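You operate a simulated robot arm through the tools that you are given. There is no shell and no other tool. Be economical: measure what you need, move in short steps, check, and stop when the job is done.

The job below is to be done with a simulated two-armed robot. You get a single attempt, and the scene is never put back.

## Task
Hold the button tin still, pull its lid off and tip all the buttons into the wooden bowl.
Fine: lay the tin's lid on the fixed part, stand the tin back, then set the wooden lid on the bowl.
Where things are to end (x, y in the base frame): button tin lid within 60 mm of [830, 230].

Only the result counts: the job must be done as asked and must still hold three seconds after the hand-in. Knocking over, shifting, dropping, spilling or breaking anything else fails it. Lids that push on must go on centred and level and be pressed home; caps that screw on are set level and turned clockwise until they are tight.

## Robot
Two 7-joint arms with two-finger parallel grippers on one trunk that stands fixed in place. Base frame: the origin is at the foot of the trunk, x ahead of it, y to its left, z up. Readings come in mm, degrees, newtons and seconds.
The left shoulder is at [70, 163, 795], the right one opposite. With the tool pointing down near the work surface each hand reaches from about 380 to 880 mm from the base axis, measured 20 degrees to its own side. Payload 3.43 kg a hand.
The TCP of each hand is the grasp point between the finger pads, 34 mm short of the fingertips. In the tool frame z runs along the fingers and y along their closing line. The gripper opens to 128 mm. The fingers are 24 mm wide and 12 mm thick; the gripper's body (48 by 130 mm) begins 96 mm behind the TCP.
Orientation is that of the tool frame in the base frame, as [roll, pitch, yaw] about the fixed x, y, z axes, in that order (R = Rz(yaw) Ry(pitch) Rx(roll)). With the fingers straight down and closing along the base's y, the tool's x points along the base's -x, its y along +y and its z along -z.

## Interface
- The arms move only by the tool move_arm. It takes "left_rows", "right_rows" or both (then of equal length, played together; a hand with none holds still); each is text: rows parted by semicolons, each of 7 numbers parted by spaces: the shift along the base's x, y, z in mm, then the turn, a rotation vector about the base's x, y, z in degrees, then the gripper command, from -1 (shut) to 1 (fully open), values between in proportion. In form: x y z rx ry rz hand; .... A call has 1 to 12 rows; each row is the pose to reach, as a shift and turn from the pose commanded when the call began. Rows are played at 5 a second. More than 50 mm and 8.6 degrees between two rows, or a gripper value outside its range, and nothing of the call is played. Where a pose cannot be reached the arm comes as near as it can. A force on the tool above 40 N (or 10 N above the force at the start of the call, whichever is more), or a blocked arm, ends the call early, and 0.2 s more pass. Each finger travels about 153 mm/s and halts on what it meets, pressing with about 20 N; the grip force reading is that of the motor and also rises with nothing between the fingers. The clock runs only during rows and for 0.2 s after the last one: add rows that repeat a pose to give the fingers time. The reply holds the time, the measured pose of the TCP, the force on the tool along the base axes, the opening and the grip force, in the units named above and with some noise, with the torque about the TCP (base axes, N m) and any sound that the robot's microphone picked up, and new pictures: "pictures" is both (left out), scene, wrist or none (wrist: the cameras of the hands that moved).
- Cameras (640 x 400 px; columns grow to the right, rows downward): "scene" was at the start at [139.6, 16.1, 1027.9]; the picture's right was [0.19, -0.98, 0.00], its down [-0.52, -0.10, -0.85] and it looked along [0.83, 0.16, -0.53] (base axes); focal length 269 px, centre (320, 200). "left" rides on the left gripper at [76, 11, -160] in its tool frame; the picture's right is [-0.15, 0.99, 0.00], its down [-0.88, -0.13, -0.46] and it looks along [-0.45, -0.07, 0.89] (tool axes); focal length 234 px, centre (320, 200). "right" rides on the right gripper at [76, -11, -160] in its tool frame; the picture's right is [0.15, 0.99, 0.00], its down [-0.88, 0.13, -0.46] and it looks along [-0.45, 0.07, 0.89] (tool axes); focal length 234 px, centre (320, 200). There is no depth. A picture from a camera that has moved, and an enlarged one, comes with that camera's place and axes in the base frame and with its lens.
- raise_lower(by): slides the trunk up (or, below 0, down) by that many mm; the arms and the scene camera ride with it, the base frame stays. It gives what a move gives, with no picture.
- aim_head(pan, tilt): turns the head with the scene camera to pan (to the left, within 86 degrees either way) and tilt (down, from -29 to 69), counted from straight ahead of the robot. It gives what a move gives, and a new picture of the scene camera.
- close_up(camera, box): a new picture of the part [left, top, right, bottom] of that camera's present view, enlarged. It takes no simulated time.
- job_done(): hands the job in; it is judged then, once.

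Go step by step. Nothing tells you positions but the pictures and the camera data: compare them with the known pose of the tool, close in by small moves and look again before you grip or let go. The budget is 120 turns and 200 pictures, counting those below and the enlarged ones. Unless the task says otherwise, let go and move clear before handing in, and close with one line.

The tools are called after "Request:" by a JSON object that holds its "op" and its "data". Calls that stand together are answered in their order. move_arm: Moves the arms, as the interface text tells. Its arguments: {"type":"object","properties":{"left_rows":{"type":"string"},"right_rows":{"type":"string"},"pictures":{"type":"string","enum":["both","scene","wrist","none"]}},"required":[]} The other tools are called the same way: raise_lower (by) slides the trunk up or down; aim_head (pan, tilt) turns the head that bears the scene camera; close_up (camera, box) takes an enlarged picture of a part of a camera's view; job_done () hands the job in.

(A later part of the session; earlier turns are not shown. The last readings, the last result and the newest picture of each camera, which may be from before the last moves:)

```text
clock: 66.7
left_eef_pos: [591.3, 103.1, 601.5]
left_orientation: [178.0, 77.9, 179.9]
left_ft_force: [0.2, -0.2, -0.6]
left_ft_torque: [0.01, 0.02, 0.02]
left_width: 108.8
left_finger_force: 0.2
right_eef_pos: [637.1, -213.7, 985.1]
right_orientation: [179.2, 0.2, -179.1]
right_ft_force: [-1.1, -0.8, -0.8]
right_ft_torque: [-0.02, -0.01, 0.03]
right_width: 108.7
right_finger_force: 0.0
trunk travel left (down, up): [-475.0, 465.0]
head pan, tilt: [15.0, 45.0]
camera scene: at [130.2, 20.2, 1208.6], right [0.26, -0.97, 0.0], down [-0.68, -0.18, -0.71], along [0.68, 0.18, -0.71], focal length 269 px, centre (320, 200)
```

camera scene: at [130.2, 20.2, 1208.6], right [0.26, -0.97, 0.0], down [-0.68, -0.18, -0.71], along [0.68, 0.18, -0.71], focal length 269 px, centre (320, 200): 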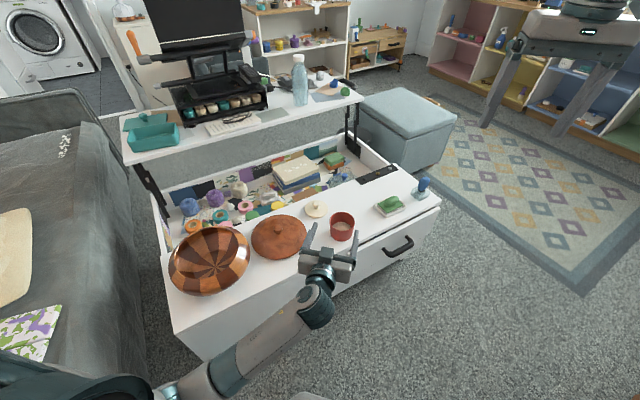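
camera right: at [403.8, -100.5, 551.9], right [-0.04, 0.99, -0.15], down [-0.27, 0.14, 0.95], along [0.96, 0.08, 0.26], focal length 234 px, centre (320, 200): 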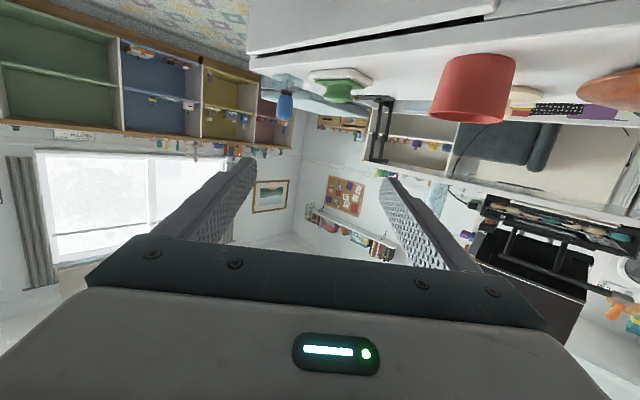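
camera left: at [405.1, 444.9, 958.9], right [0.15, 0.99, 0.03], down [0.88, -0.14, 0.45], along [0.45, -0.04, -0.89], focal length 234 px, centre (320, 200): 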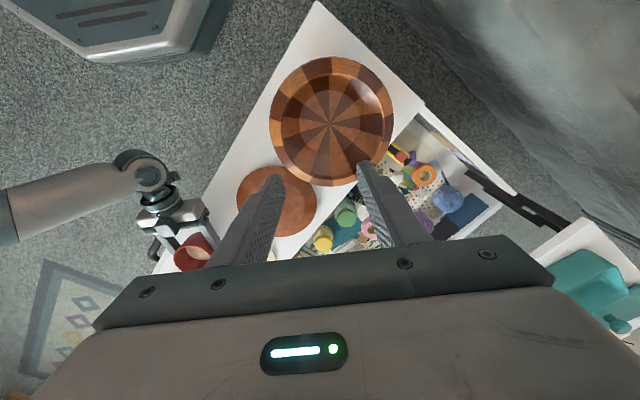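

The elbow is well clear now. I'm lowering in front of the tin and checking alignment.

Request:
{"op": "move_arm", "data": {"left_rows": "0 0 -36 0 0 0 0.7; 0 0 -72 0 0 0 0.7; 0 0 -108 0 0 0 0.7; 10 0 -136 0 0 0 0.7; 30 0 -136 0 0 0 0.7; 30 0 -136 0 0 0 0.7", "pictures": "wrist"}}

Request:
{"op": "close_up", "data": {"camera": "scene", "box": [250, 180, 410, 280]}}

Request:
{"op": "close_up", "data": {"camera": "left", "box": [208, 70, 432, 210]}}

```text
clock: 68.1
left_eef_pos: [620.2, 104.3, 464.0]
left_orientation: [178.2, 77.9, 179.9]
left_ft_force: [-0.3, -0.4, 0.2]
left_ft_torque: [0.01, 0.06, -0.03]
left_width: 108.9
left_finger_force: 0.0
right_eef_pos: [637.6, -211.9, 985.5]
right_orientation: [179.3, 0.1, -179.2]
right_ft_force: [0.4, -0.5, -0.5]
right_ft_torque: [-0.02, 0.01, 0.01]
right_width: 109.0
right_finger_force: 0.2
trunk travel left (down, up): [-475.0, 465.0]
head pan, tilt: [15.0, 45.0]
camera left: at [446.4, 110.2, 422.3], right [0.0, 0.99, 0.15], down [-0.26, -0.14, 0.96], along [0.97, -0.04, 0.25], focal length 234 px, centre (320, 200)
```

left: 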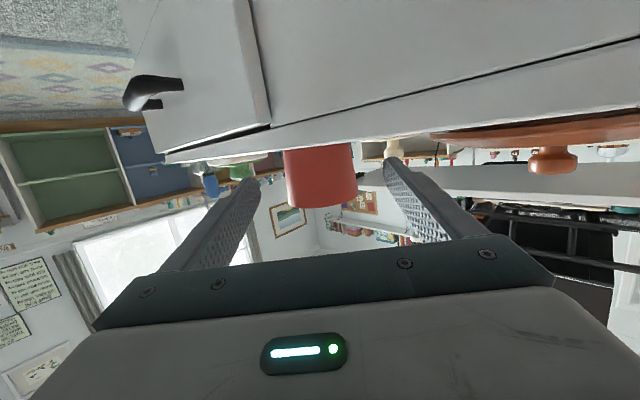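

```text
4.00 times, centred on (330, 230) of scene
camera zoom: at [130.0, 20.2, 1208.6], right [0.26, -0.97, 0.0], down [-0.68, -0.18, -0.71], along [0.68, 0.18, -0.71], focal length 1076 px, centre (280, 80)
```

zoom: 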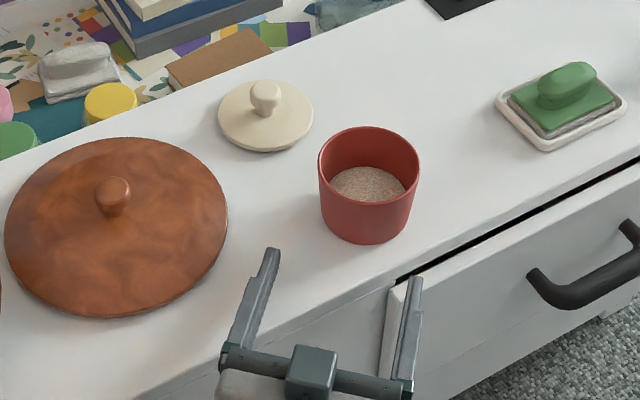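

```text
2.86 times, centred on (320, 140) of left
camera zoom: at [446.4, 110.2, 422.3], right [0.0, 0.99, 0.15], down [-0.26, -0.14, 0.96], along [0.97, -0.04, 0.25], focal length 669 px, centre (320, 371)
```

zoom: 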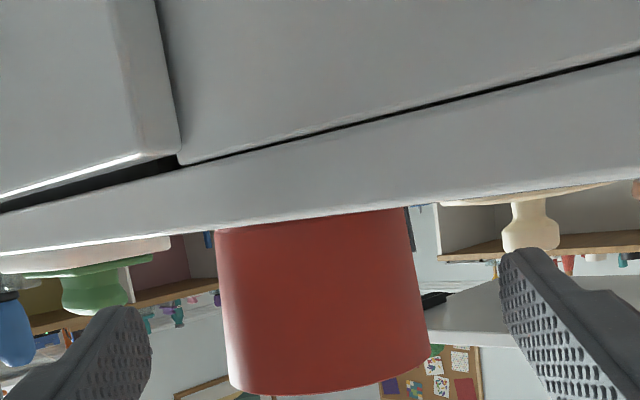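

Aligned. I'm moving forward around the tin and closing.

Request:
{"op": "move_arm", "data": {"left_rows": "30 -0.5 0 0 0 0 0.7; 60 -0.5 0 0 0 0 0.7; 90 -0.5 0 0 0 0 0.7; 114 -0.5 0 0 0 0 0.7; 114 -0.5 0 0 0 0 0.5; 114 -0.5 0 0 0 0 0.4; 114 -0.5 0 0 0 0 0.2; 114 -0.5 0 0 0 0 -0.5; 114 -0.5 0 0 0 0 -1; 114 -0.5 0 0 0 0 -1", "pictures": "none"}}

Request:
{"op": "close_up", "data": {"camera": "scene", "box": [250, 180, 410, 280]}}

```text
clock: 68.7
left_eef_pos: [647.5, 123.2, 446.9]
left_orientation: [166.9, 76.8, 167.9]
left_ft_force: [-46.0, 2.4, 20.5]
left_ft_torque: [-0.93, 0.05, -2.41]
left_width: 107.8
left_finger_force: 0.0
right_eef_pos: [636.4, -211.9, 984.9]
right_orientation: [179.2, 0.2, -179.4]
right_ft_force: [1.4, -0.6, 0.3]
right_ft_torque: [0.0, 0.08, 0.01]
right_width: 108.6
right_finger_force: 0.0
trunk travel left (down, up): [-475.0, 465.0]
head pan, tilt: [15.0, 45.0]
stopped in row 2 (left hand): the force on the tool passed its limit at 380 N (the readings are from after the stop); the commanded pose is now the measured one
```

```text
4.00 times, centred on (330, 230) of scene
camera zoom: at [128.1, 20.4, 1208.9], right [0.26, -0.97, 0.0], down [-0.68, -0.18, -0.71], along [0.68, 0.18, -0.71], focal length 1076 px, centre (280, 80)
```

zoom: 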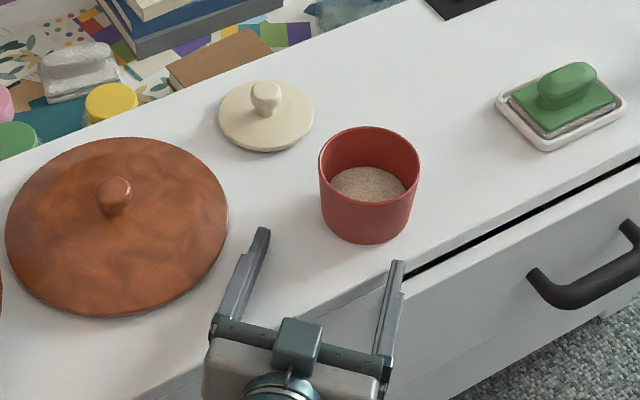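

The hand was blocked well short of the tin, so some part of the arm met the table edge. The tin is untouched. I'm backing out and looking.

Request:
{"op": "close_up", "data": {"camera": "scene", "box": [160, 180, 480, 380]}}

Request:
{"op": "move_arm", "data": {"left_rows": "-20 -3 0 0 0 0 0.7; -40 -6 5 0 0 0 0.7; -60 -10 20 0 0 0 0.7; -75 -15 45 0 0 0 0.7; -75 -15 80 0 0 0 0.7; -75 -15 80 0 0 0 0.7", "pictures": "scene"}}

```text
2.00 times, centred on (320, 280) of scene
camera zoom: at [128.1, 20.4, 1208.9], right [0.26, -0.97, 0.0], down [-0.68, -0.18, -0.71], along [0.68, 0.18, -0.71], focal length 538 px, centre (320, 40)
```

zoom: 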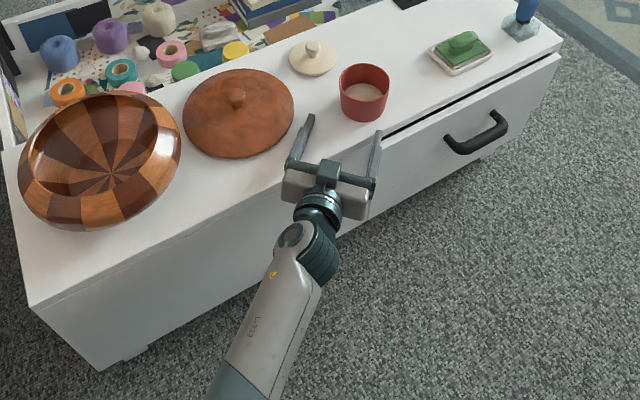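

```text
clock: 70.1
left_eef_pos: [575.1, 107.6, 525.5]
left_orientation: [165.5, 76.6, 166.5]
left_ft_force: [-0.1, 0.0, -0.2]
left_ft_torque: [0.01, 0.01, 0.03]
left_width: 108.7
left_finger_force: 0.1
right_eef_pos: [638.1, -212.7, 984.6]
right_orientation: [179.3, 0.0, -179.3]
right_ft_force: [0.2, -0.4, -0.4]
right_ft_torque: [0.01, 0.0, 0.0]
right_width: 108.9
right_finger_force: 0.2
trunk travel left (down, up): [-475.0, 465.0]
head pan, tilt: [15.0, 45.0]
camera scene: at [130.2, 20.2, 1208.6], right [0.26, -0.97, 0.0], down [-0.68, -0.18, -0.71], along [0.68, 0.18, -0.71], focal length 269 px, centre (320, 200)
```

scene: 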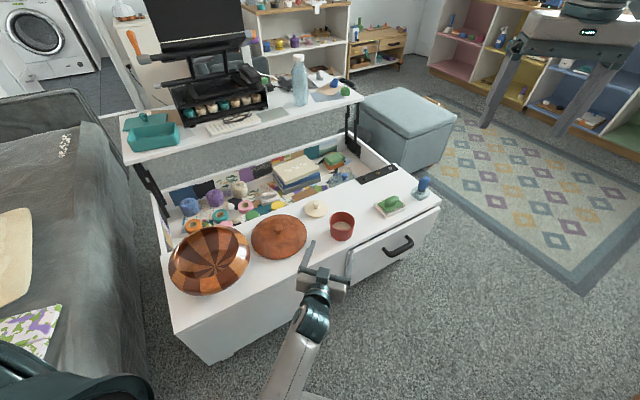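

The elbow seems to have swung to a different posture, and the hand dipped during that move. I'm fixing the small roll error and approaching again in finer steps, higher first.

Request:
{"op": "move_arm", "data": {"left_rows": "5 -1 -3 -1 -0.4 -0.2 0.7; 10 -2 -6 -2 -0.8 -0.4 0.7; 15 -3 -9 -3 -1.2 -0.5 0.7; 20 -4 -12 -3.4 -1.4 -0.6 0.7; 25 -4 -15 -3.4 -1.4 -0.6 0.7; 30 -4 -18 -3.4 -1.4 -0.6 0.7; 30 -4 -18 -3.4 -1.4 -0.6 0.7", "pictures": "scene"}}

```text
clock: 71.9
left_eef_pos: [595.4, 124.2, 493.1]
left_orientation: [168.6, 77.3, 168.6]
left_ft_force: [-0.4, 0.9, 0.2]
left_ft_torque: [0.03, 0.0, -0.04]
left_width: 108.7
left_finger_force: 0.0
right_eef_pos: [636.9, -211.8, 984.0]
right_orientation: [179.1, 0.2, -179.3]
right_ft_force: [-0.4, 0.1, 0.5]
right_ft_torque: [0.0, 0.03, 0.01]
right_width: 108.6
right_finger_force: 0.1
trunk travel left (down, up): [-475.0, 465.0]
head pan, tilt: [15.0, 45.0]
stopped in row 7 (left hand): the arm was blocked; the commanded pose is now the measured one
camera scene: at [130.2, 20.2, 1208.6], right [0.26, -0.97, 0.0], down [-0.68, -0.18, -0.71], along [0.68, 0.18, -0.71], focal length 269 px, centre (320, 200)
```

scene: 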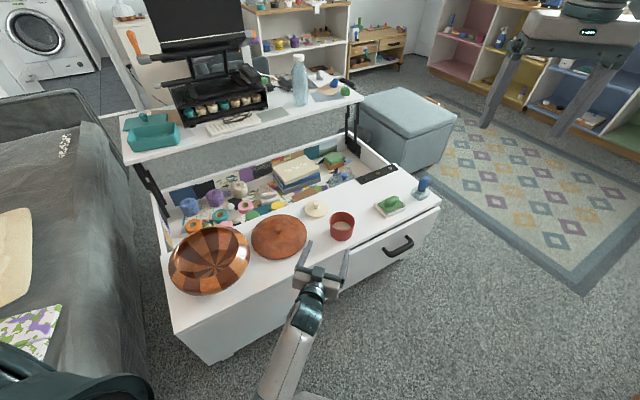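

Something else is blocking the arm. I'm looking down at the elbow.

Request:
{"op": "aim_head", "data": {"pan": 25, "tilt": 69}}

```text
clock: 72.7
left_eef_pos: [595.5, 124.7, 492.9]
left_orientation: [168.8, 77.1, 168.7]
left_ft_force: [0.3, -0.5, 0.5]
left_ft_torque: [-0.01, 0.0, -0.02]
left_width: 108.4
left_finger_force: 0.1
right_eef_pos: [636.7, -213.2, 983.7]
right_orientation: [179.2, 0.2, -179.3]
right_ft_force: [0.4, 0.5, -0.4]
right_ft_torque: [0.03, -0.01, 0.03]
right_width: 108.9
right_finger_force: 0.0
trunk travel left (down, up): [-475.0, 465.0]
head pan, tilt: [25.0, 68.8]
camera scene: at [102.4, 22.7, 1179.8], right [0.42, -0.91, 0.0], down [-0.84, -0.39, -0.36], along [0.33, 0.15, -0.93], focal length 269 px, centre (320, 200)
```

scene: 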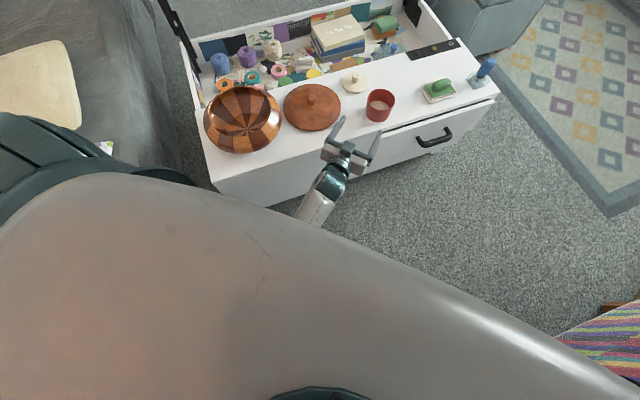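

The left upper arm has swung across in front of the trunk, which is a bad elbow posture. I'm lifting the hand up and to the left while turning it back down to restore the normal posture.

Request:
{"op": "move_arm", "data": {"left_rows": "-5 10 30 0 6 0 0.7; -5 25 60 0 13 0 0.7; -5 40 90 0 20 0 0.7; -5 55 120 0 27 0 0.7; -5 70 150 0 34 0 0.7; -5 85 180 0 41 0 0.7; -5 105 210 0 48 0 0.7; -5 125 240 0 55 0 0.7; -5 145 270 0 62 0 0.7; 0 165 300 0 69 0 0.7; 0 185 330 0 77 0 0.7; 0 185 330 0 77 0 0.7", "pictures": "scene"}}

```text
clock: 75.3
left_eef_pos: [594.7, 309.1, 822.9]
left_orientation: [179.9, 0.5, 177.8]
left_ft_force: [0.5, 0.4, 0.3]
left_ft_torque: [-0.04, -0.01, 0.03]
left_width: 108.8
left_finger_force: 0.0
left hand out of reach, approached as far as the arm can: row 7, 8
right_eef_pos: [637.9, -211.4, 982.8]
right_orientation: [179.3, 0.3, -179.3]
right_ft_force: [-0.4, 0.6, 0.2]
right_ft_torque: [-0.03, -0.01, -0.01]
right_width: 108.9
right_finger_force: 0.1
trunk travel left (down, up): [-475.0, 465.0]
head pan, tilt: [25.0, 68.8]
camera scene: at [102.1, 24.1, 1179.7], right [0.42, -0.91, 0.0], down [-0.84, -0.39, -0.36], along [0.33, 0.15, -0.93], focal length 269 px, centre (320, 200)
```

scene: 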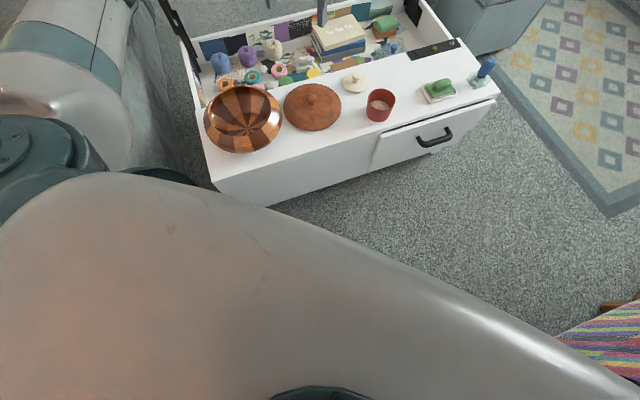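

That big link is only the fixed shoulder, so the elbow below it had got too close to the trunk. I'll lower the trunk again and repeat, mirrored, the route that gave the right arm a good elbow-up posture.

Request:
{"op": "raise_lower", "data": {"by": -200}}

Request:
{"op": "aim_head", "data": {"pan": 10.8, "tilt": 38}}

Request:
{"op": "move_arm", "data": {"left_rows": "10 -10 40 0 0 0.5 0.7; 20 -28 80 0 0 1 0.7; 32 -52 115 0 0 1.5 0.7; 45 -78 145 0 0 2 0.7; 58 -104 170 0 0 2.2 0.7; 72 -130 190 0 0 2.2 0.7; 86 -155 200 0 0 2.2 0.7; 100 -180 204 0 0 2.2 0.7; 116 -204 204 0 0 2.2 0.7; 116 -204 204 0 0 2.2 0.7", "right_rows": "-6 -20 8 0 0 0 0.7; -14 -40 16 0 0 0 0.7; -22 -60 24 0 0 0 0.7; -30 -80 32 0 0 0 0.7; -38 -100 40 0 0 0 0.7; -46 -120 48 0 0 0 0.7; -54 -140 56 0 0 0 0.7; -62 -160 64 0 0 0 0.7; -70 -180 70 0 0 0 0.7; -70 -180 70 0 0 0 0.7", "pictures": "scene"}}

```text
clock: 77.5
left_eef_pos: [595.2, 308.3, 623.5]
left_orientation: [179.8, 0.5, 177.5]
left_ft_force: [-0.3, 0.2, -1.1]
left_ft_torque: [0.0, 0.01, 0.0]
left_width: 108.8
left_finger_force: 0.1
right_eef_pos: [637.2, -212.5, 785.0]
right_orientation: [179.2, 0.2, -179.4]
right_ft_force: [-0.4, -0.2, 0.4]
right_ft_torque: [0.02, 0.02, -0.05]
right_width: 108.8
right_finger_force: 0.0
trunk travel left (down, up): [-275.0, 665.0]
head pan, tilt: [25.0, 68.8]
```

```text
clock: 78.5
left_eef_pos: [595.7, 307.9, 621.9]
left_orientation: [179.8, 0.4, 177.5]
left_ft_force: [0.0, -0.1, 1.1]
left_ft_torque: [-0.03, 0.01, 0.0]
left_width: 108.9
left_finger_force: 0.0
right_eef_pos: [638.0, -212.3, 784.2]
right_orientation: [179.2, 0.1, -179.3]
right_ft_force: [-1.0, -0.7, 0.4]
right_ft_torque: [-0.01, 0.01, 0.01]
right_width: 108.7
right_finger_force: 0.0
trunk travel left (down, up): [-275.0, 665.0]
head pan, tilt: [10.8, 38.0]
camera scene: at [136.4, 15.4, 1018.7], right [0.19, -0.98, 0.0], down [-0.61, -0.12, -0.79], along [0.77, 0.15, -0.62], focal length 269 px, centre (320, 200)
```

scene: 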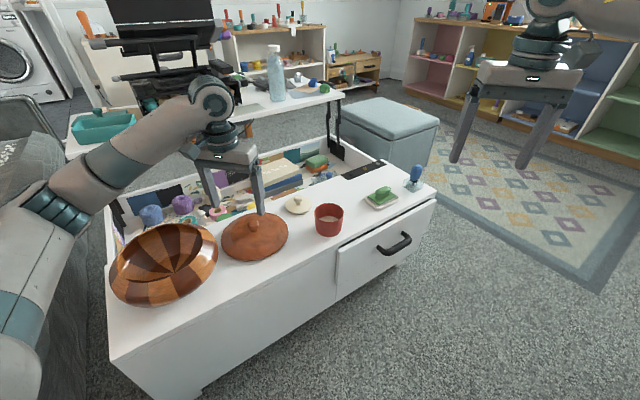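

```text
clock: 80.7
left_eef_pos: [710.5, 103.4, 827.1]
left_orientation: [179.8, 0.6, 179.8]
left_ft_force: [0.8, 0.7, -0.2]
left_ft_torque: [-0.01, 0.01, 0.01]
left_width: 108.7
left_finger_force: 0.0
right_eef_pos: [567.0, -392.1, 852.4]
right_orientation: [179.2, 0.1, -179.2]
right_ft_force: [-0.5, -0.3, -0.2]
right_ft_torque: [0.02, -0.01, -0.03]
right_width: 108.9
right_finger_force: 0.0
trunk travel left (down, up): [-275.0, 665.0]
head pan, tilt: [10.8, 38.0]
camera scene: at [136.5, 15.6, 1018.8], right [0.19, -0.98, 0.0], down [-0.6, -0.12, -0.79], along [0.77, 0.15, -0.62], focal length 269 px, centre (320, 200)
```

scene: 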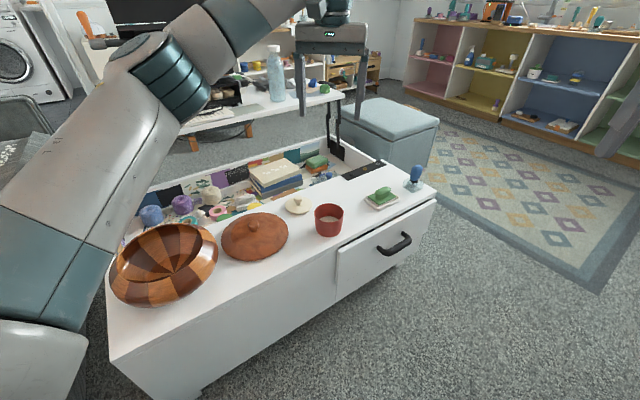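

Request:
{"op": "move_arm", "data": {"left_rows": "-8 -16 -12 0 -7.8 0 0.7; -16 -32 -24 0 -15.6 0 0.7; -24 -48 -36 0 -23.4 0 0.7; -32 -64 -48 0 -31.2 0 0.7; -40 -80 -60 0 -39 0 0.7; -48 -96 -72 0 -46.8 0 0.7; -56 -112 -84 0 -54.6 0 0.7; -64 -128 -96 0 -62.4 0 0.7; -72 -144 -108 0 -70.2 0 0.7; -80 -158 -120 0 -78 0 0.7; -80 -158 -120 0 -78 0 0.7", "pictures": "scene"}}

```text
clock: 83.1
left_eef_pos: [629.5, -55.2, 706.6]
left_orientation: [179.1, 78.5, 179.3]
left_ft_force: [0.6, 0.5, 0.4]
left_ft_torque: [0.02, 0.03, 0.02]
left_width: 109.0
left_finger_force: 0.1
right_eef_pos: [567.0, -390.5, 854.5]
right_orientation: [179.1, 0.0, -179.4]
right_ft_force: [1.0, -0.5, -0.5]
right_ft_torque: [-0.02, 0.0, -0.01]
right_width: 108.8
right_finger_force: 0.1
trunk travel left (down, up): [-275.0, 665.0]
head pan, tilt: [10.8, 38.0]
camera scene: at [136.4, 15.3, 1018.8], right [0.19, -0.98, 0.0], down [-0.6, -0.12, -0.79], along [0.77, 0.15, -0.62], focal length 269 px, centre (320, 200)
```

scene: 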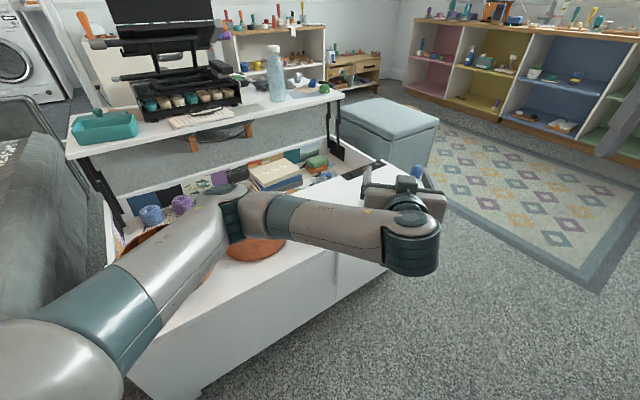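

The posture is workable. I'll raise the trunk 150 mm to keep the elbow high, then place the hand right above the tin and come straight down around it, since the lid is off.

Request:
{"op": "raise_lower", "data": {"by": 150}}

Request:
{"op": "move_arm", "data": {"left_rows": "10 16 -20 0 0 1.6 0.7; 20 32 -42 0 0 3.2 0.7; 30 48 -64 0 0 4.8 0.7; 40 64 -86 0 0 6.4 0.7; 50 80 -108 0 0 8 0.7; 60 96 -130 0 0 9.6 0.7; 70 112 -152 0 0 11.2 0.7; 80 128 -174 0 0 12.8 0.7; 90 144 -196 0 0 14.4 0.7; 103 158 -216 0 0 16 0.7; 103 158 -216 0 0 16 0.7", "pictures": "scene"}}

```text
clock: 84.8
left_eef_pos: [632.3, -54.5, 857.6]
left_orientation: [179.0, 78.5, 179.2]
left_ft_force: [-0.5, 0.5, -0.4]
left_ft_torque: [-0.02, -0.01, 0.03]
left_width: 108.8
left_finger_force: 0.0
right_eef_pos: [567.1, -390.8, 1003.4]
right_orientation: [179.2, 0.2, -179.3]
right_ft_force: [-0.2, 0.1, 0.2]
right_ft_torque: [-0.03, -0.01, 0.0]
right_width: 108.9
right_finger_force: 0.0
trunk travel left (down, up): [-425.0, 515.0]
head pan, tilt: [10.8, 38.0]
```

```text
clock: 87.2
left_eef_pos: [734.4, 104.1, 641.2]
left_orientation: [178.9, 78.6, -164.9]
left_ft_force: [0.5, 1.0, 0.0]
left_ft_torque: [0.0, -0.01, 0.0]
left_width: 108.9
left_finger_force: 0.0
right_eef_pos: [565.6, -391.0, 1002.9]
right_orientation: [179.2, 0.2, -179.3]
right_ft_force: [-0.2, 0.9, 1.7]
right_ft_torque: [-0.01, -0.02, 0.02]
right_width: 109.0
right_finger_force: 0.1
trunk travel left (down, up): [-425.0, 515.0]
head pan, tilt: [10.8, 38.0]
camera scene: at [136.3, 15.3, 1168.8], right [0.19, -0.98, 0.0], down [-0.6, -0.12, -0.79], along [0.77, 0.15, -0.62], focal length 269 px, centre (320, 200)
```

scene: 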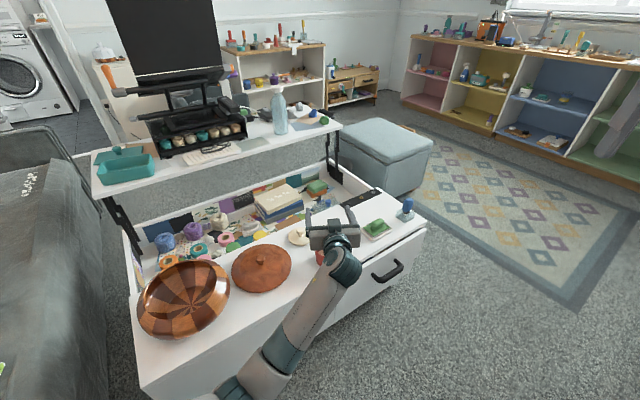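

Request:
{"op": "move_arm", "data": {"left_rows": "0 0 -25 0 0 0 0.8; 0 0 -50 0 0 0 0.8; 0 0 -75 0 0 0 0.8; 0 0 -95 0 0 0 0.8; 0 0 -95 0 0 0 0.8", "pictures": "none"}}

Request:
{"op": "close_up", "data": {"camera": "scene", "box": [220, 190, 420, 315]}}

Request:
{"op": "close_up", "data": {"camera": "left", "box": [160, 40, 480, 240]}}

```text
clock: 88.4
left_eef_pos: [736.1, 115.6, 547.7]
left_orientation: [173.9, 79.1, -169.4]
left_ft_force: [0.6, 0.3, -1.1]
left_ft_torque: [-0.04, -0.01, 0.04]
left_width: 115.2
left_finger_force: 0.2
right_eef_pos: [566.8, -392.1, 1004.0]
right_orientation: [179.3, 0.1, -179.3]
right_ft_force: [-0.3, 0.5, 0.6]
right_ft_torque: [0.02, -0.01, 0.0]
right_width: 108.9
right_finger_force: 0.0
trunk travel left (down, up): [-425.0, 515.0]
head pan, tilt: [10.8, 38.0]
```

```text
3.20 times, centred on (320, 252) of scene
camera zoom: at [136.4, 15.2, 1168.8], right [0.19, -0.98, 0.0], down [-0.6, -0.12, -0.79], along [0.77, 0.15, -0.62], focal length 861 px, centre (320, 32)
```

zoom: 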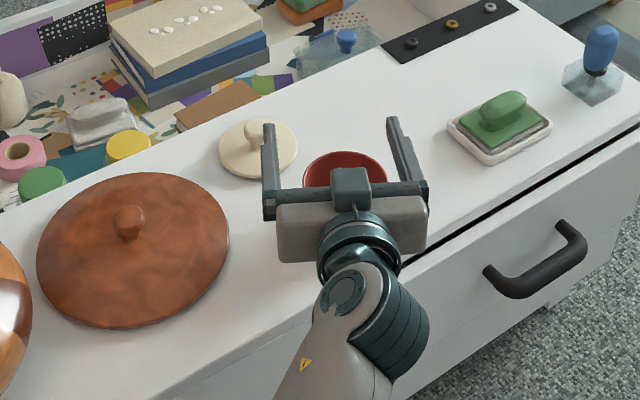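

```text
2.00 times, centred on (320, 140) of left
camera zoom: at [569.1, 78.7, 502.4], right [-0.25, 0.95, 0.16], down [-0.23, -0.22, 0.95], along [0.94, 0.2, 0.27], focal length 468 px, centre (320, 320)
```

zoom: 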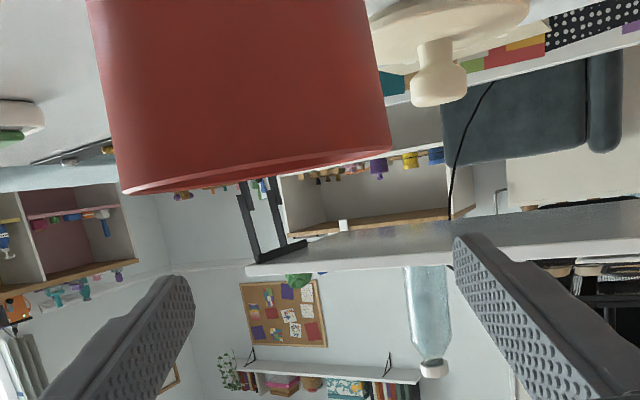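

The hand is being deflected again, so the elbow must be pressing on the trunk. I'll go back up and turn the heading to the right, which puts the wrist and elbow further left.

Request:
{"op": "move_arm", "data": {"left_rows": "0 -5 30 0 0 -2 0.8; 0 -8 60 0 0 -4 0.8; 0 -11 90 0 0 -8 0.8; 0 -11 95 0 0 -13 0.8; 0 -11 95 0 0 -18 0.8; 0 -11 95 0 0 -23 0.8; 0 -11 95 0 0 -28 0.8; 0 -11 95 0 0 -32 0.8; 0 -11 95 0 0 -36 0.8; 0 -11 95 0 0 -36 0.8", "pictures": "scene"}}

```text
clock: 90.6
left_eef_pos: [733.6, 92.0, 640.2]
left_orientation: [179.0, 78.5, 159.2]
left_ft_force: [0.6, 0.5, 0.5]
left_ft_torque: [0.0, 0.0, -0.02]
left_width: 115.4
left_finger_force: 0.1
right_eef_pos: [566.3, -391.8, 1002.5]
right_orientation: [179.2, 0.3, -179.3]
right_ft_force: [-0.3, 0.4, 0.4]
right_ft_torque: [-0.03, 0.01, -0.02]
right_width: 108.7
right_finger_force: 0.0
trunk travel left (down, up): [-425.0, 515.0]
head pan, tilt: [10.8, 38.0]
camera scene: at [136.4, 15.1, 1168.8], right [0.19, -0.98, 0.0], down [-0.6, -0.12, -0.79], along [0.77, 0.15, -0.62], focal length 269 px, centre (320, 200)
```

scene: 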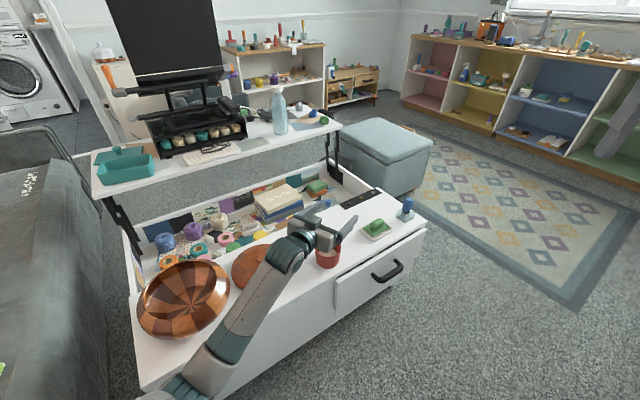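

The elbow is now well to the left. I'm correcting y and descending in steps.

Request:
{"op": "move_arm", "data": {"left_rows": "0 11.5 0 0 0 0 0.8; 0 11.5 -25 0 0 0 0.8; 0 11.5 -50 0 0 0 0.8; 0 11.5 -75 0 0 0 0.8; 0 11.5 -98 0 0 0 0.8; 0 11.5 -98 0 0 0 0.8", "pictures": "none"}}

Request:
{"op": "close_up", "data": {"camera": "scene", "box": [160, 190, 420, 352]}}

```text
clock: 92.0
left_eef_pos: [735.2, 103.0, 543.0]
left_orientation: [179.0, 78.4, 159.2]
left_ft_force: [0.0, -0.6, 0.2]
left_ft_torque: [0.01, 0.0, 0.04]
left_width: 115.0
left_finger_force: 0.1
right_eef_pos: [566.7, -391.8, 1003.4]
right_orientation: [179.2, 0.2, -179.4]
right_ft_force: [0.1, 0.5, -0.6]
right_ft_torque: [0.0, -0.01, -0.01]
right_width: 109.0
right_finger_force: 0.1
trunk travel left (down, up): [-425.0, 515.0]
head pan, tilt: [10.8, 38.0]
```

```text
2.46 times, centred on (290, 271) of scene
camera zoom: at [136.4, 15.2, 1168.8], right [0.19, -0.98, 0.0], down [-0.6, -0.12, -0.79], along [0.77, 0.15, -0.62], focal length 662 px, centre (394, 25)
```

zoom: 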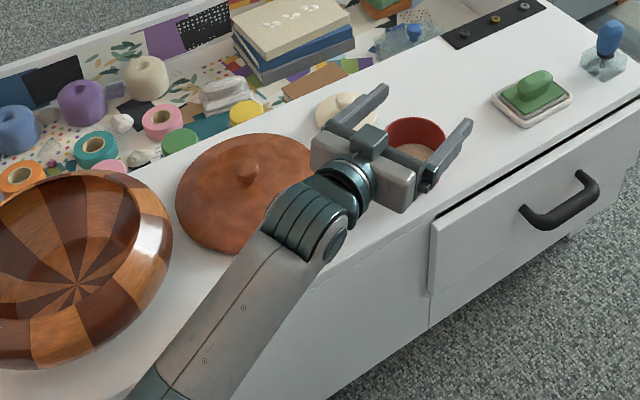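

Request:
{"op": "move_arm", "data": {"left_rows": "0 0 -15 0 0 0 0.8; 0 0 -30 0 0 0 0.8; 0 0 -30 0 0 0 0.8", "pictures": "none"}}

Request:
{"op": "close_up", "data": {"camera": "scene", "box": [260, 200, 388, 280]}}

Request:
{"op": "close_up", "data": {"camera": "left", "box": [192, 60, 448, 220]}}

```text
clock: 92.8
left_eef_pos: [734.7, 103.6, 512.7]
left_orientation: [179.0, 78.6, 159.2]
left_ft_force: [0.4, 0.7, 0.2]
left_ft_torque: [-0.01, -0.02, -0.01]
left_width: 115.0
left_finger_force: 0.0
right_eef_pos: [568.0, -391.3, 1003.2]
right_orientation: [179.2, 0.2, -179.4]
right_ft_force: [0.5, 0.0, 0.5]
right_ft_torque: [0.0, -0.02, 0.04]
right_width: 108.7
right_finger_force: 0.1
trunk travel left (down, up): [-425.0, 515.0]
head pan, tilt: [10.8, 38.0]
```

```text
5.00 times, centred on (324, 240) of scene
camera zoom: at [136.4, 15.3, 1168.8], right [0.19, -0.98, 0.0], down [-0.6, -0.12, -0.79], along [0.77, 0.15, -0.62], focal length 1345 px, centre (300, 0)
```

zoom: 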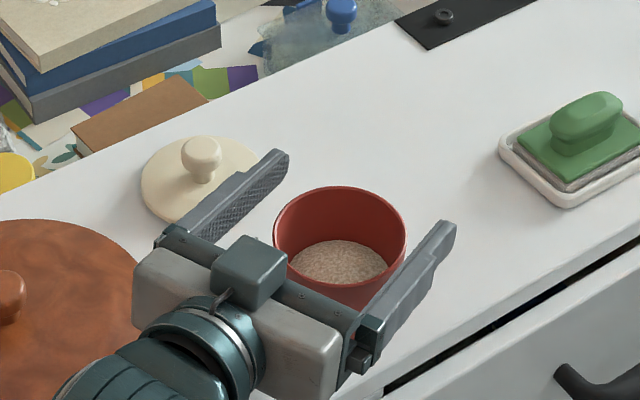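

```text
2.50 times, centred on (320, 140) of left
camera zoom: at [575.6, 172.3, 469.8], right [0.36, 0.92, 0.15], down [-0.3, -0.03, 0.95], along [0.88, -0.39, 0.26], focal length 585 px, centre (320, 350)
```

zoom: 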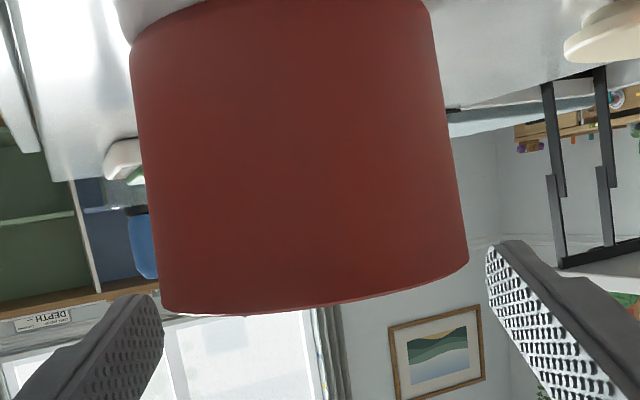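

The tin is centred between the fingers. I'm lowering to grip height and closing.

Request:
{"op": "move_arm", "data": {"left_rows": "0 0 -15 0 0 0 0.8; 0 0 -30 0 0 0 0.8; 0 0 -42 0 0 0 0.8; 0 0 -48 0 0 0 0.8; 0 0 -48 0 0 0 0.6; 0 0 -48 0 0 0 0.45; 0 0 -48 0 0 0 0.3; 0 0 -48 0 0 0 -0.4; 0 0 -48 0 0 0 -1; 0 0 -48 0 0 0 -1", "pictures": "none"}}

Request:
{"op": "close_up", "data": {"camera": "scene", "box": [260, 200, 388, 280]}}

```text
clock: 93.5
left_eef_pos: [733.5, 101.9, 488.6]
left_orientation: [178.9, 78.8, 159.0]
left_ft_force: [-11.5, -2.0, 12.4]
left_ft_torque: [0.99, 2.73, 1.1]
left_width: 114.8
left_finger_force: 0.1
right_eef_pos: [565.1, -391.7, 1003.6]
right_orientation: [179.2, 0.1, -179.2]
right_ft_force: [0.1, -0.1, -0.7]
right_ft_torque: [0.01, 0.07, -0.01]
right_width: 108.7
right_finger_force: 0.1
trunk travel left (down, up): [-425.0, 515.0]
head pan, tilt: [10.8, 38.0]
stopped in row 3 (left hand): the force on the tool passed its limit at 43 N (the readings are from after the stop); the commanded pose is now the measured one
```

```text
5.00 times, centred on (324, 240) of scene
camera zoom: at [135.5, 15.2, 1169.1], right [0.19, -0.98, 0.0], down [-0.6, -0.12, -0.79], along [0.77, 0.15, -0.62], focal length 1345 px, centre (300, 0)
```

zoom: 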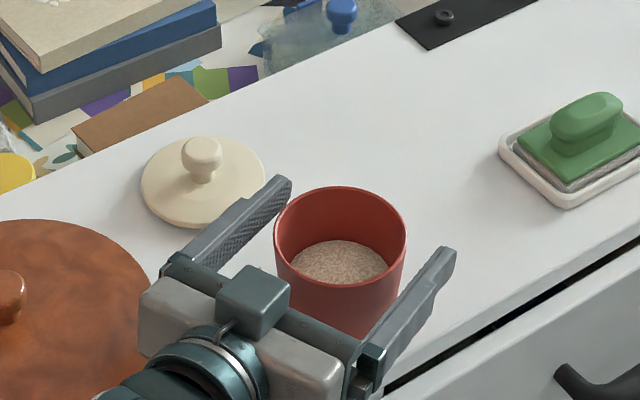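

The camera under the hand met the table edge, so I'll pitch the hand about 11° more downward, which lifts the camera. The open tin still stands, so I'm going up a little, tilting, and coming down again.

Request:
{"op": "move_arm", "data": {"left_rows": "0.5 1.5 20 0 0 0 0.8; 0.5 1.5 32 1.2 3.2 0 0.8; 0.5 1.5 32 2.5 6.6 0 0.8; 0.5 1.5 32 3.9 10.2 0 0.8; 0.5 1.5 32 3.9 10.2 0 0.8", "pictures": "none"}}

Request:
{"op": "close_up", "data": {"camera": "scene", "box": [260, 200, 388, 280]}}

Request:
{"op": "close_up", "data": {"camera": "left", "box": [192, 60, 448, 220]}}

```text
clock: 94.7
left_eef_pos: [736.1, 104.0, 519.2]
left_orientation: [178.9, 67.7, 159.0]
left_ft_force: [0.9, -0.1, 0.0]
left_ft_torque: [-0.02, 0.01, 0.0]
left_width: 115.2
left_finger_force: 0.1
right_eef_pos: [565.7, -391.5, 1002.7]
right_orientation: [179.2, 0.1, -179.3]
right_ft_force: [0.6, 0.0, 0.0]
right_ft_torque: [0.04, -0.02, -0.03]
right_width: 108.8
right_finger_force: 0.1
trunk travel left (down, up): [-425.0, 515.0]
head pan, tilt: [10.8, 38.0]
```

```text
5.00 times, centred on (324, 240) of scene
camera zoom: at [136.4, 15.3, 1168.8], right [0.19, -0.98, 0.0], down [-0.6, -0.12, -0.79], along [0.77, 0.15, -0.62], focal length 1345 px, centre (300, 0)
```

zoom: 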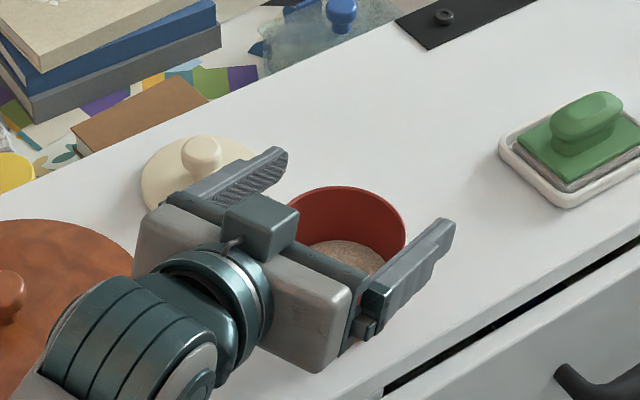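

```text
2.50 times, centred on (320, 140) of left
camera zoom: at [572.3, 174.6, 508.6], right [0.39, 0.91, 0.14], down [-0.13, -0.1, 0.99], along [0.91, -0.4, 0.08], focal length 585 px, centre (320, 350)
```

zoom: 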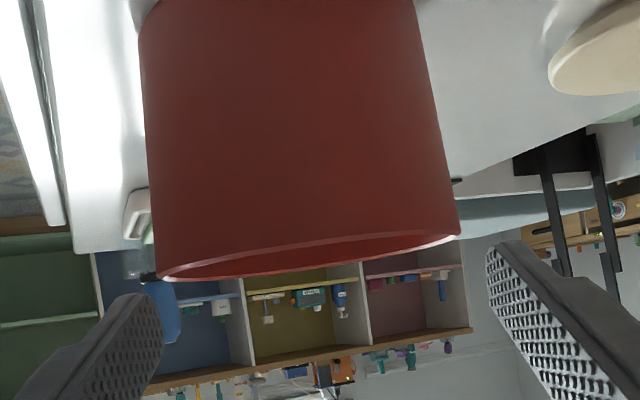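

Request:
{"op": "move_arm", "data": {"left_rows": "-0.6 -1.4 -15 0 0 0 0.8; -0.6 -1.4 -28 0 0 0 0.8; -0.6 -1.4 -38 0 0 0 0.8; -0.6 -1.4 -46 0 0 0 0.8; -0.6 -1.4 -46 0 0 0 0.6; -0.6 -1.4 -46 0 0 0 0.45; -0.6 -1.4 -46 0 0 0 0.3; -0.6 -1.4 -46 0 0 0 -0.4; -0.6 -1.4 -46 0 0 0 -1; -0.6 -1.4 -46 0 0 0 -1", "pictures": "none"}}

Request:
{"op": "close_up", "data": {"camera": "scene", "box": [260, 200, 388, 280]}}

```text
clock: 96.8
left_eef_pos: [733.3, 103.9, 472.4]
left_orientation: [178.9, 67.8, 159.0]
left_ft_force: [-0.1, -0.8, -0.3]
left_ft_torque: [-0.05, 0.02, 0.0]
left_width: 87.3
left_finger_force: 20.0
right_eef_pos: [566.4, -391.9, 1004.1]
right_orientation: [179.2, 0.1, -179.3]
right_ft_force: [0.5, 0.1, 0.6]
right_ft_torque: [0.02, 0.02, 0.01]
right_width: 108.7
right_finger_force: 0.1
trunk travel left (down, up): [-425.0, 515.0]
head pan, tilt: [10.8, 38.0]
```

```text
5.00 times, centred on (324, 240) of scene
camera zoom: at [136.5, 15.3, 1168.8], right [0.19, -0.98, 0.0], down [-0.6, -0.12, -0.79], along [0.77, 0.15, -0.62], focal length 1345 px, centre (300, 0)
```

zoom: 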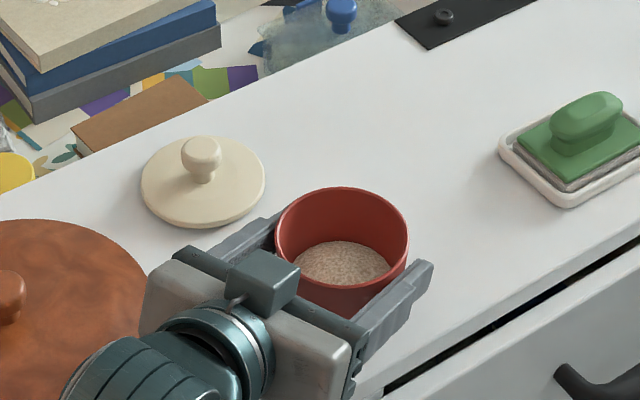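

The tin is gripped by the left hand. I'm lifting slowly.

Request:
{"op": "move_arm", "data": {"left_rows": "0 0 2 0 0 0 -1; 0 0 5 0 0 0 -1; 0 0 10 0 0 0 -1; 0 0 17 0 0 0 -1; 0 0 26 0 0 0 -1; 0 0 36 0 0 0 -1; 0 0 48 0 0 0 -1; 0 0 60 0 0 0 -1; 0 0 75 0 0 0 -1; 0 0 90 0 0 0 -1; 0 0 100 0 0 0 -1; 0 0 100 0 0 0 -1", "pictures": "scene"}}

Request:
{"op": "close_up", "data": {"camera": "left", "box": [192, 60, 448, 220]}}

```text
clock: 99.5
left_eef_pos: [734.2, 102.3, 573.7]
left_orientation: [178.8, 67.7, 159.1]
left_ft_force: [0.3, 0.7, -1.0]
left_ft_torque: [-0.01, -0.01, 0.01]
left_width: 87.1
left_finger_force: 20.0
right_eef_pos: [567.6, -390.8, 1003.0]
right_orientation: [179.2, 0.1, -179.3]
right_ft_force: [0.5, -0.3, 0.3]
right_ft_torque: [-0.01, -0.03, 0.0]
right_width: 108.7
right_finger_force: 0.1
trunk travel left (down, up): [-425.0, 515.0]
head pan, tilt: [10.8, 38.0]
camera scene: at [136.6, 15.3, 1168.8], right [0.19, -0.98, 0.0], down [-0.61, -0.12, -0.79], along [0.77, 0.15, -0.62], focal length 269 px, centre (320, 200)
```

scene: 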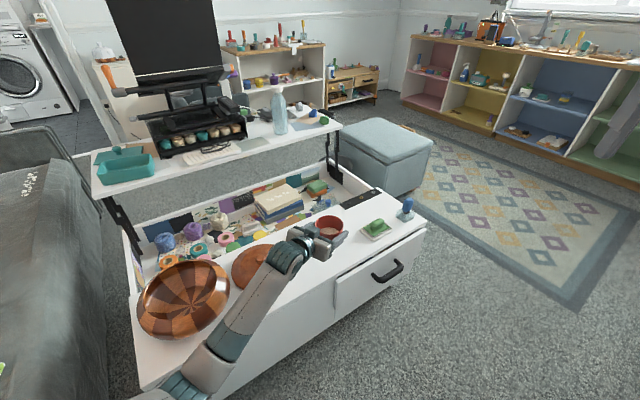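

```text
2.50 times, centred on (320, 140) of left
camera zoom: at [571.8, 172.6, 562.5], right [0.39, 0.91, 0.14], down [-0.13, -0.1, 0.99], along [0.91, -0.4, 0.08], focal length 585 px, centre (320, 350)
```

zoom: 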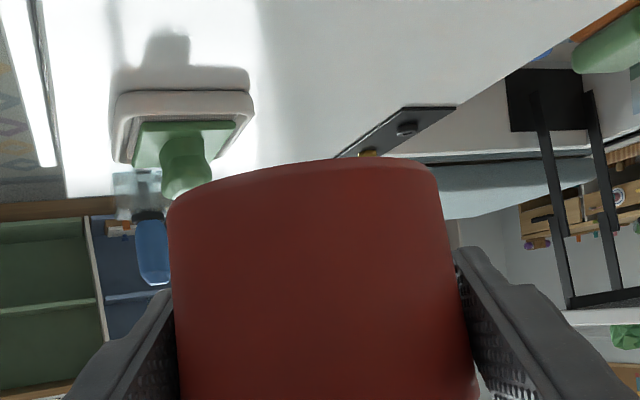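

The grip is firm. I'm carrying the tin slowly toward the bowl.

Request:
{"op": "move_arm", "data": {"left_rows": "-5 8 5 0 0 0 -1; -14 22 11 0 0 0 -1; -24 37 18 0 0 0 -1; -34 52 26 0 0 0 -1; -44 68 34 0 0 0 -1; -54 84 42 0 0 0 -1; -64 100 50 0 0 0 -1; -74 115 58 0 0 0 -1; -84 130 66 0 0 0 -1; -94 145 74 0 0 0 -1; -104 160 80 0 0 0 -1; -104 160 80 0 0 0 -1", "pictures": "scene"}}

```text
clock: 102.0
left_eef_pos: [631.0, 263.9, 653.0]
left_orientation: [178.9, 67.6, 159.0]
left_ft_force: [0.1, -0.6, -1.8]
left_ft_torque: [0.01, 0.0, 0.03]
left_width: 87.2
left_finger_force: 20.0
right_eef_pos: [566.4, -391.0, 1003.6]
right_orientation: [179.2, 0.1, -179.4]
right_ft_force: [0.2, 0.4, -0.4]
right_ft_torque: [0.0, 0.01, -0.02]
right_width: 109.1
right_finger_force: 0.1
trunk travel left (down, up): [-425.0, 515.0]
head pan, tilt: [10.8, 38.0]
camera scene: at [136.7, 15.2, 1168.8], right [0.19, -0.98, 0.0], down [-0.61, -0.12, -0.79], along [0.77, 0.15, -0.62], focal length 269 px, centre (320, 200)
```

scene: 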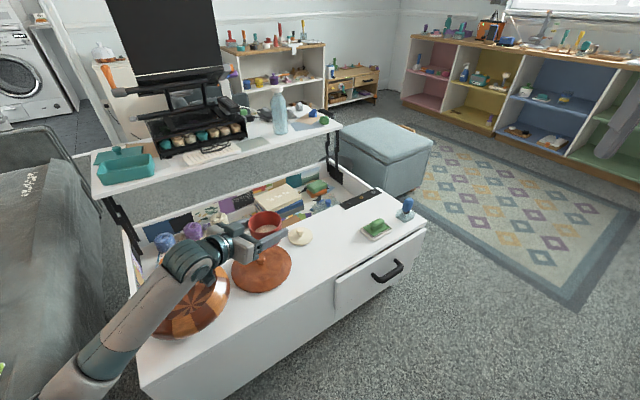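

Request:
{"op": "move_arm", "data": {"left_rows": "-5 8 1 0 0 0 -1; -14 22 2 0 0 0 -1; -25 38 3 0 0 0 -1; -36 55 5 0 0 0 -1; -47 72 7 0 0 0 -1; -58 89 9 0 0 0 -1; -69 106 11 0 0 0 -1; -80 123 13 0 0 0 -1; -91 140 15 0 0 0 -1; -102 157 15 0 0 0 -1; -113 174 15 0 0 0 -1; -122 188 15 0 0 0 -1", "pictures": "scene"}}

```text
clock: 104.7
left_eef_pos: [509.3, 451.9, 668.3]
left_orientation: [179.0, 67.8, 159.1]
left_ft_force: [-0.1, -0.2, -0.6]
left_ft_torque: [0.03, 0.01, -0.03]
left_width: 87.1
left_finger_force: 20.2
right_eef_pos: [567.2, -391.4, 1002.6]
right_orientation: [179.2, 0.1, -179.3]
right_ft_force: [-0.8, 0.0, -1.0]
right_ft_torque: [-0.03, 0.0, -0.01]
right_width: 108.7
right_finger_force: 0.0
trunk travel left (down, up): [-425.0, 515.0]
head pan, tilt: [10.8, 38.0]
camera scene: at [136.4, 15.4, 1168.8], right [0.19, -0.98, 0.0], down [-0.6, -0.12, -0.79], along [0.77, 0.15, -0.62], focal length 269 px, centre (320, 200)
```

scene: 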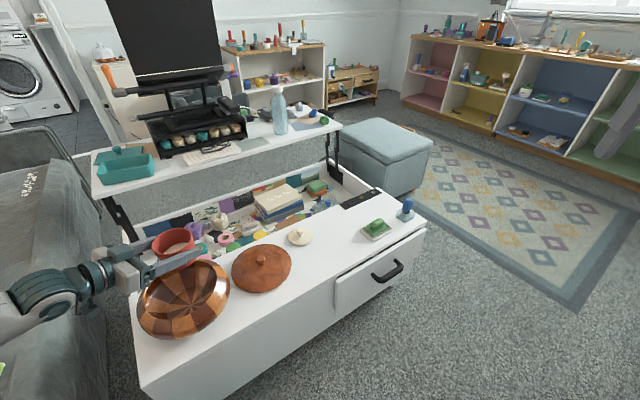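

Request:
{"op": "close_up", "data": {"camera": "scene", "box": [100, 220, 260, 350]}}

```text
3.08 times, centred on (180, 285) of scene
camera zoom: at [136.4, 15.4, 1168.8], right [0.19, -0.98, 0.0], down [-0.6, -0.12, -0.79], along [0.77, 0.15, -0.62], focal length 828 px, centre (751, -62)
```

zoom: 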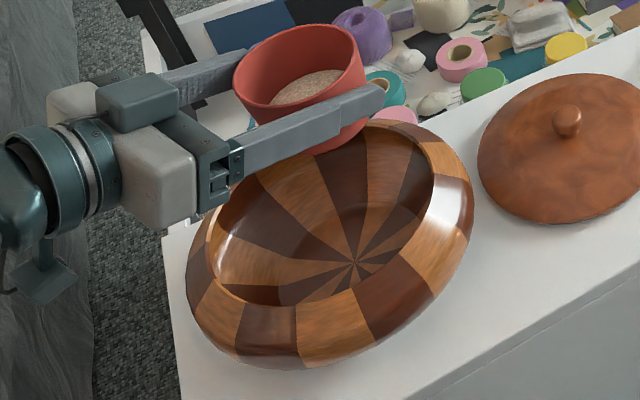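

The tin is above the bowl, whose centre I now put at (488, 466). I'm lowering it into place and starting to tip, pitching the hand down and back.

Request:
{"op": "move_arm", "data": {"left_rows": "-11 6 -16 0.7 1.9 0 -1; -22 12 -32 1.8 4.7 0 -1; -33 18 -48 3.2 8.4 0 -1; -43 23 -63 5.7 14.9 0 -1; -43 23 -63 8.6 22.4 0 -1; -43 23 -63 11.5 29.9 0 -1; -43 23 -63 14.3 37.4 0 -1; -43 23 -63 14.3 37.4 0 -1", "pictures": "none"}}

Request:
{"op": "close_up", "data": {"camera": "scene", "box": [80, 200, 272, 350]}}

```text
clock: 106.5
left_eef_pos: [464.8, 475.0, 606.0]
left_orientation: [178.9, 27.7, 159.1]
left_ft_force: [-0.4, 0.2, -0.7]
left_ft_torque: [-0.01, -0.04, -0.01]
left_width: 87.2
left_finger_force: 20.0
right_eef_pos: [566.7, -391.7, 1004.6]
right_orientation: [179.3, 0.1, -179.3]
right_ft_force: [-0.7, 0.3, -0.5]
right_ft_torque: [-0.03, 0.0, 0.0]
right_width: 109.0
right_finger_force: 0.0
trunk travel left (down, up): [-425.0, 515.0]
head pan, tilt: [10.8, 38.0]
```

```text
2.67 times, centred on (176, 275) of scene
camera zoom: at [136.0, 16.0, 1168.9], right [0.19, -0.98, 0.0], down [-0.6, -0.12, -0.79], along [0.77, 0.15, -0.62], focal length 717 px, centre (704, 0)
```

zoom: 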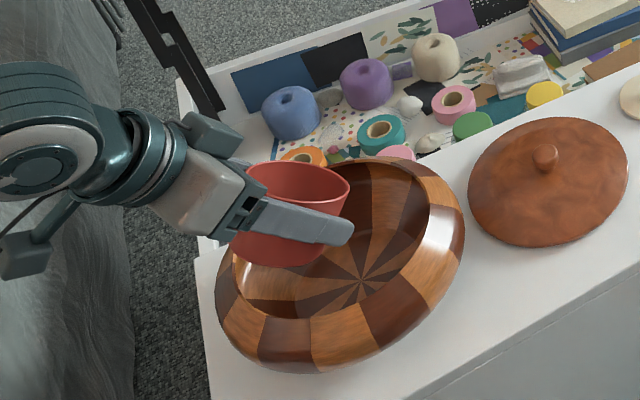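

Tipped 40° and positioned over the bowl. I'm continuing to tip.

Request:
{"op": "move_arm", "data": {"left_rows": "0 0 0 2.9 7.5 0 -1; 0 0 0 5.7 14.9 0 -1; 0 0 0 8.6 22.4 0 -1; 0 0 0 11.5 29.9 0 -1; 0 0 0 14.3 37.4 0 -1; 0 0 0 17.2 44.8 0 -1; 0 0 0 20 52.3 0 -1; 0 0 0 20 52.3 0 -1", "pictures": "none"}}

Request:
{"op": "close_up", "data": {"camera": "scene", "box": [80, 180, 304, 350]}}

```text
clock: 108.2
left_eef_pos: [464.8, 473.9, 606.2]
left_orientation: [179.0, -28.2, 159.0]
left_ft_force: [-0.3, 0.1, -0.4]
left_ft_torque: [-0.02, -0.02, 0.02]
left_width: 87.2
left_finger_force: 19.8
right_eef_pos: [565.9, -392.1, 1003.8]
right_orientation: [179.2, 0.1, -179.3]
right_ft_force: [-0.9, 0.3, 0.6]
right_ft_torque: [0.03, -0.04, -0.02]
right_width: 108.9
right_finger_force: 0.0
trunk travel left (down, up): [-425.0, 515.0]
head pan, tilt: [10.8, 38.0]
```

```text
2.35 times, centred on (192, 265) of scene
camera zoom: at [136.0, 15.6, 1168.9], right [0.19, -0.98, 0.0], down [-0.6, -0.12, -0.79], along [0.77, 0.15, -0.62], focal length 633 px, centre (621, 47)
```

zoom: 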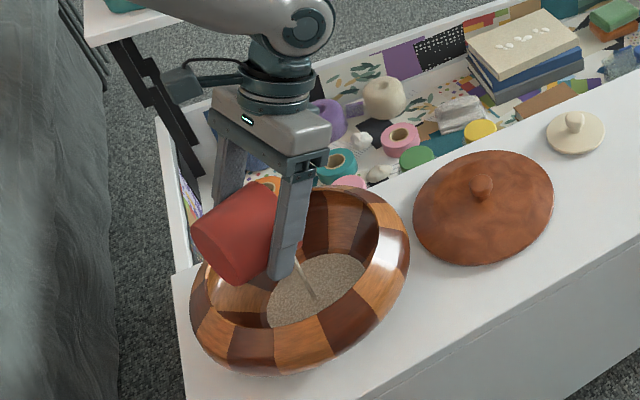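

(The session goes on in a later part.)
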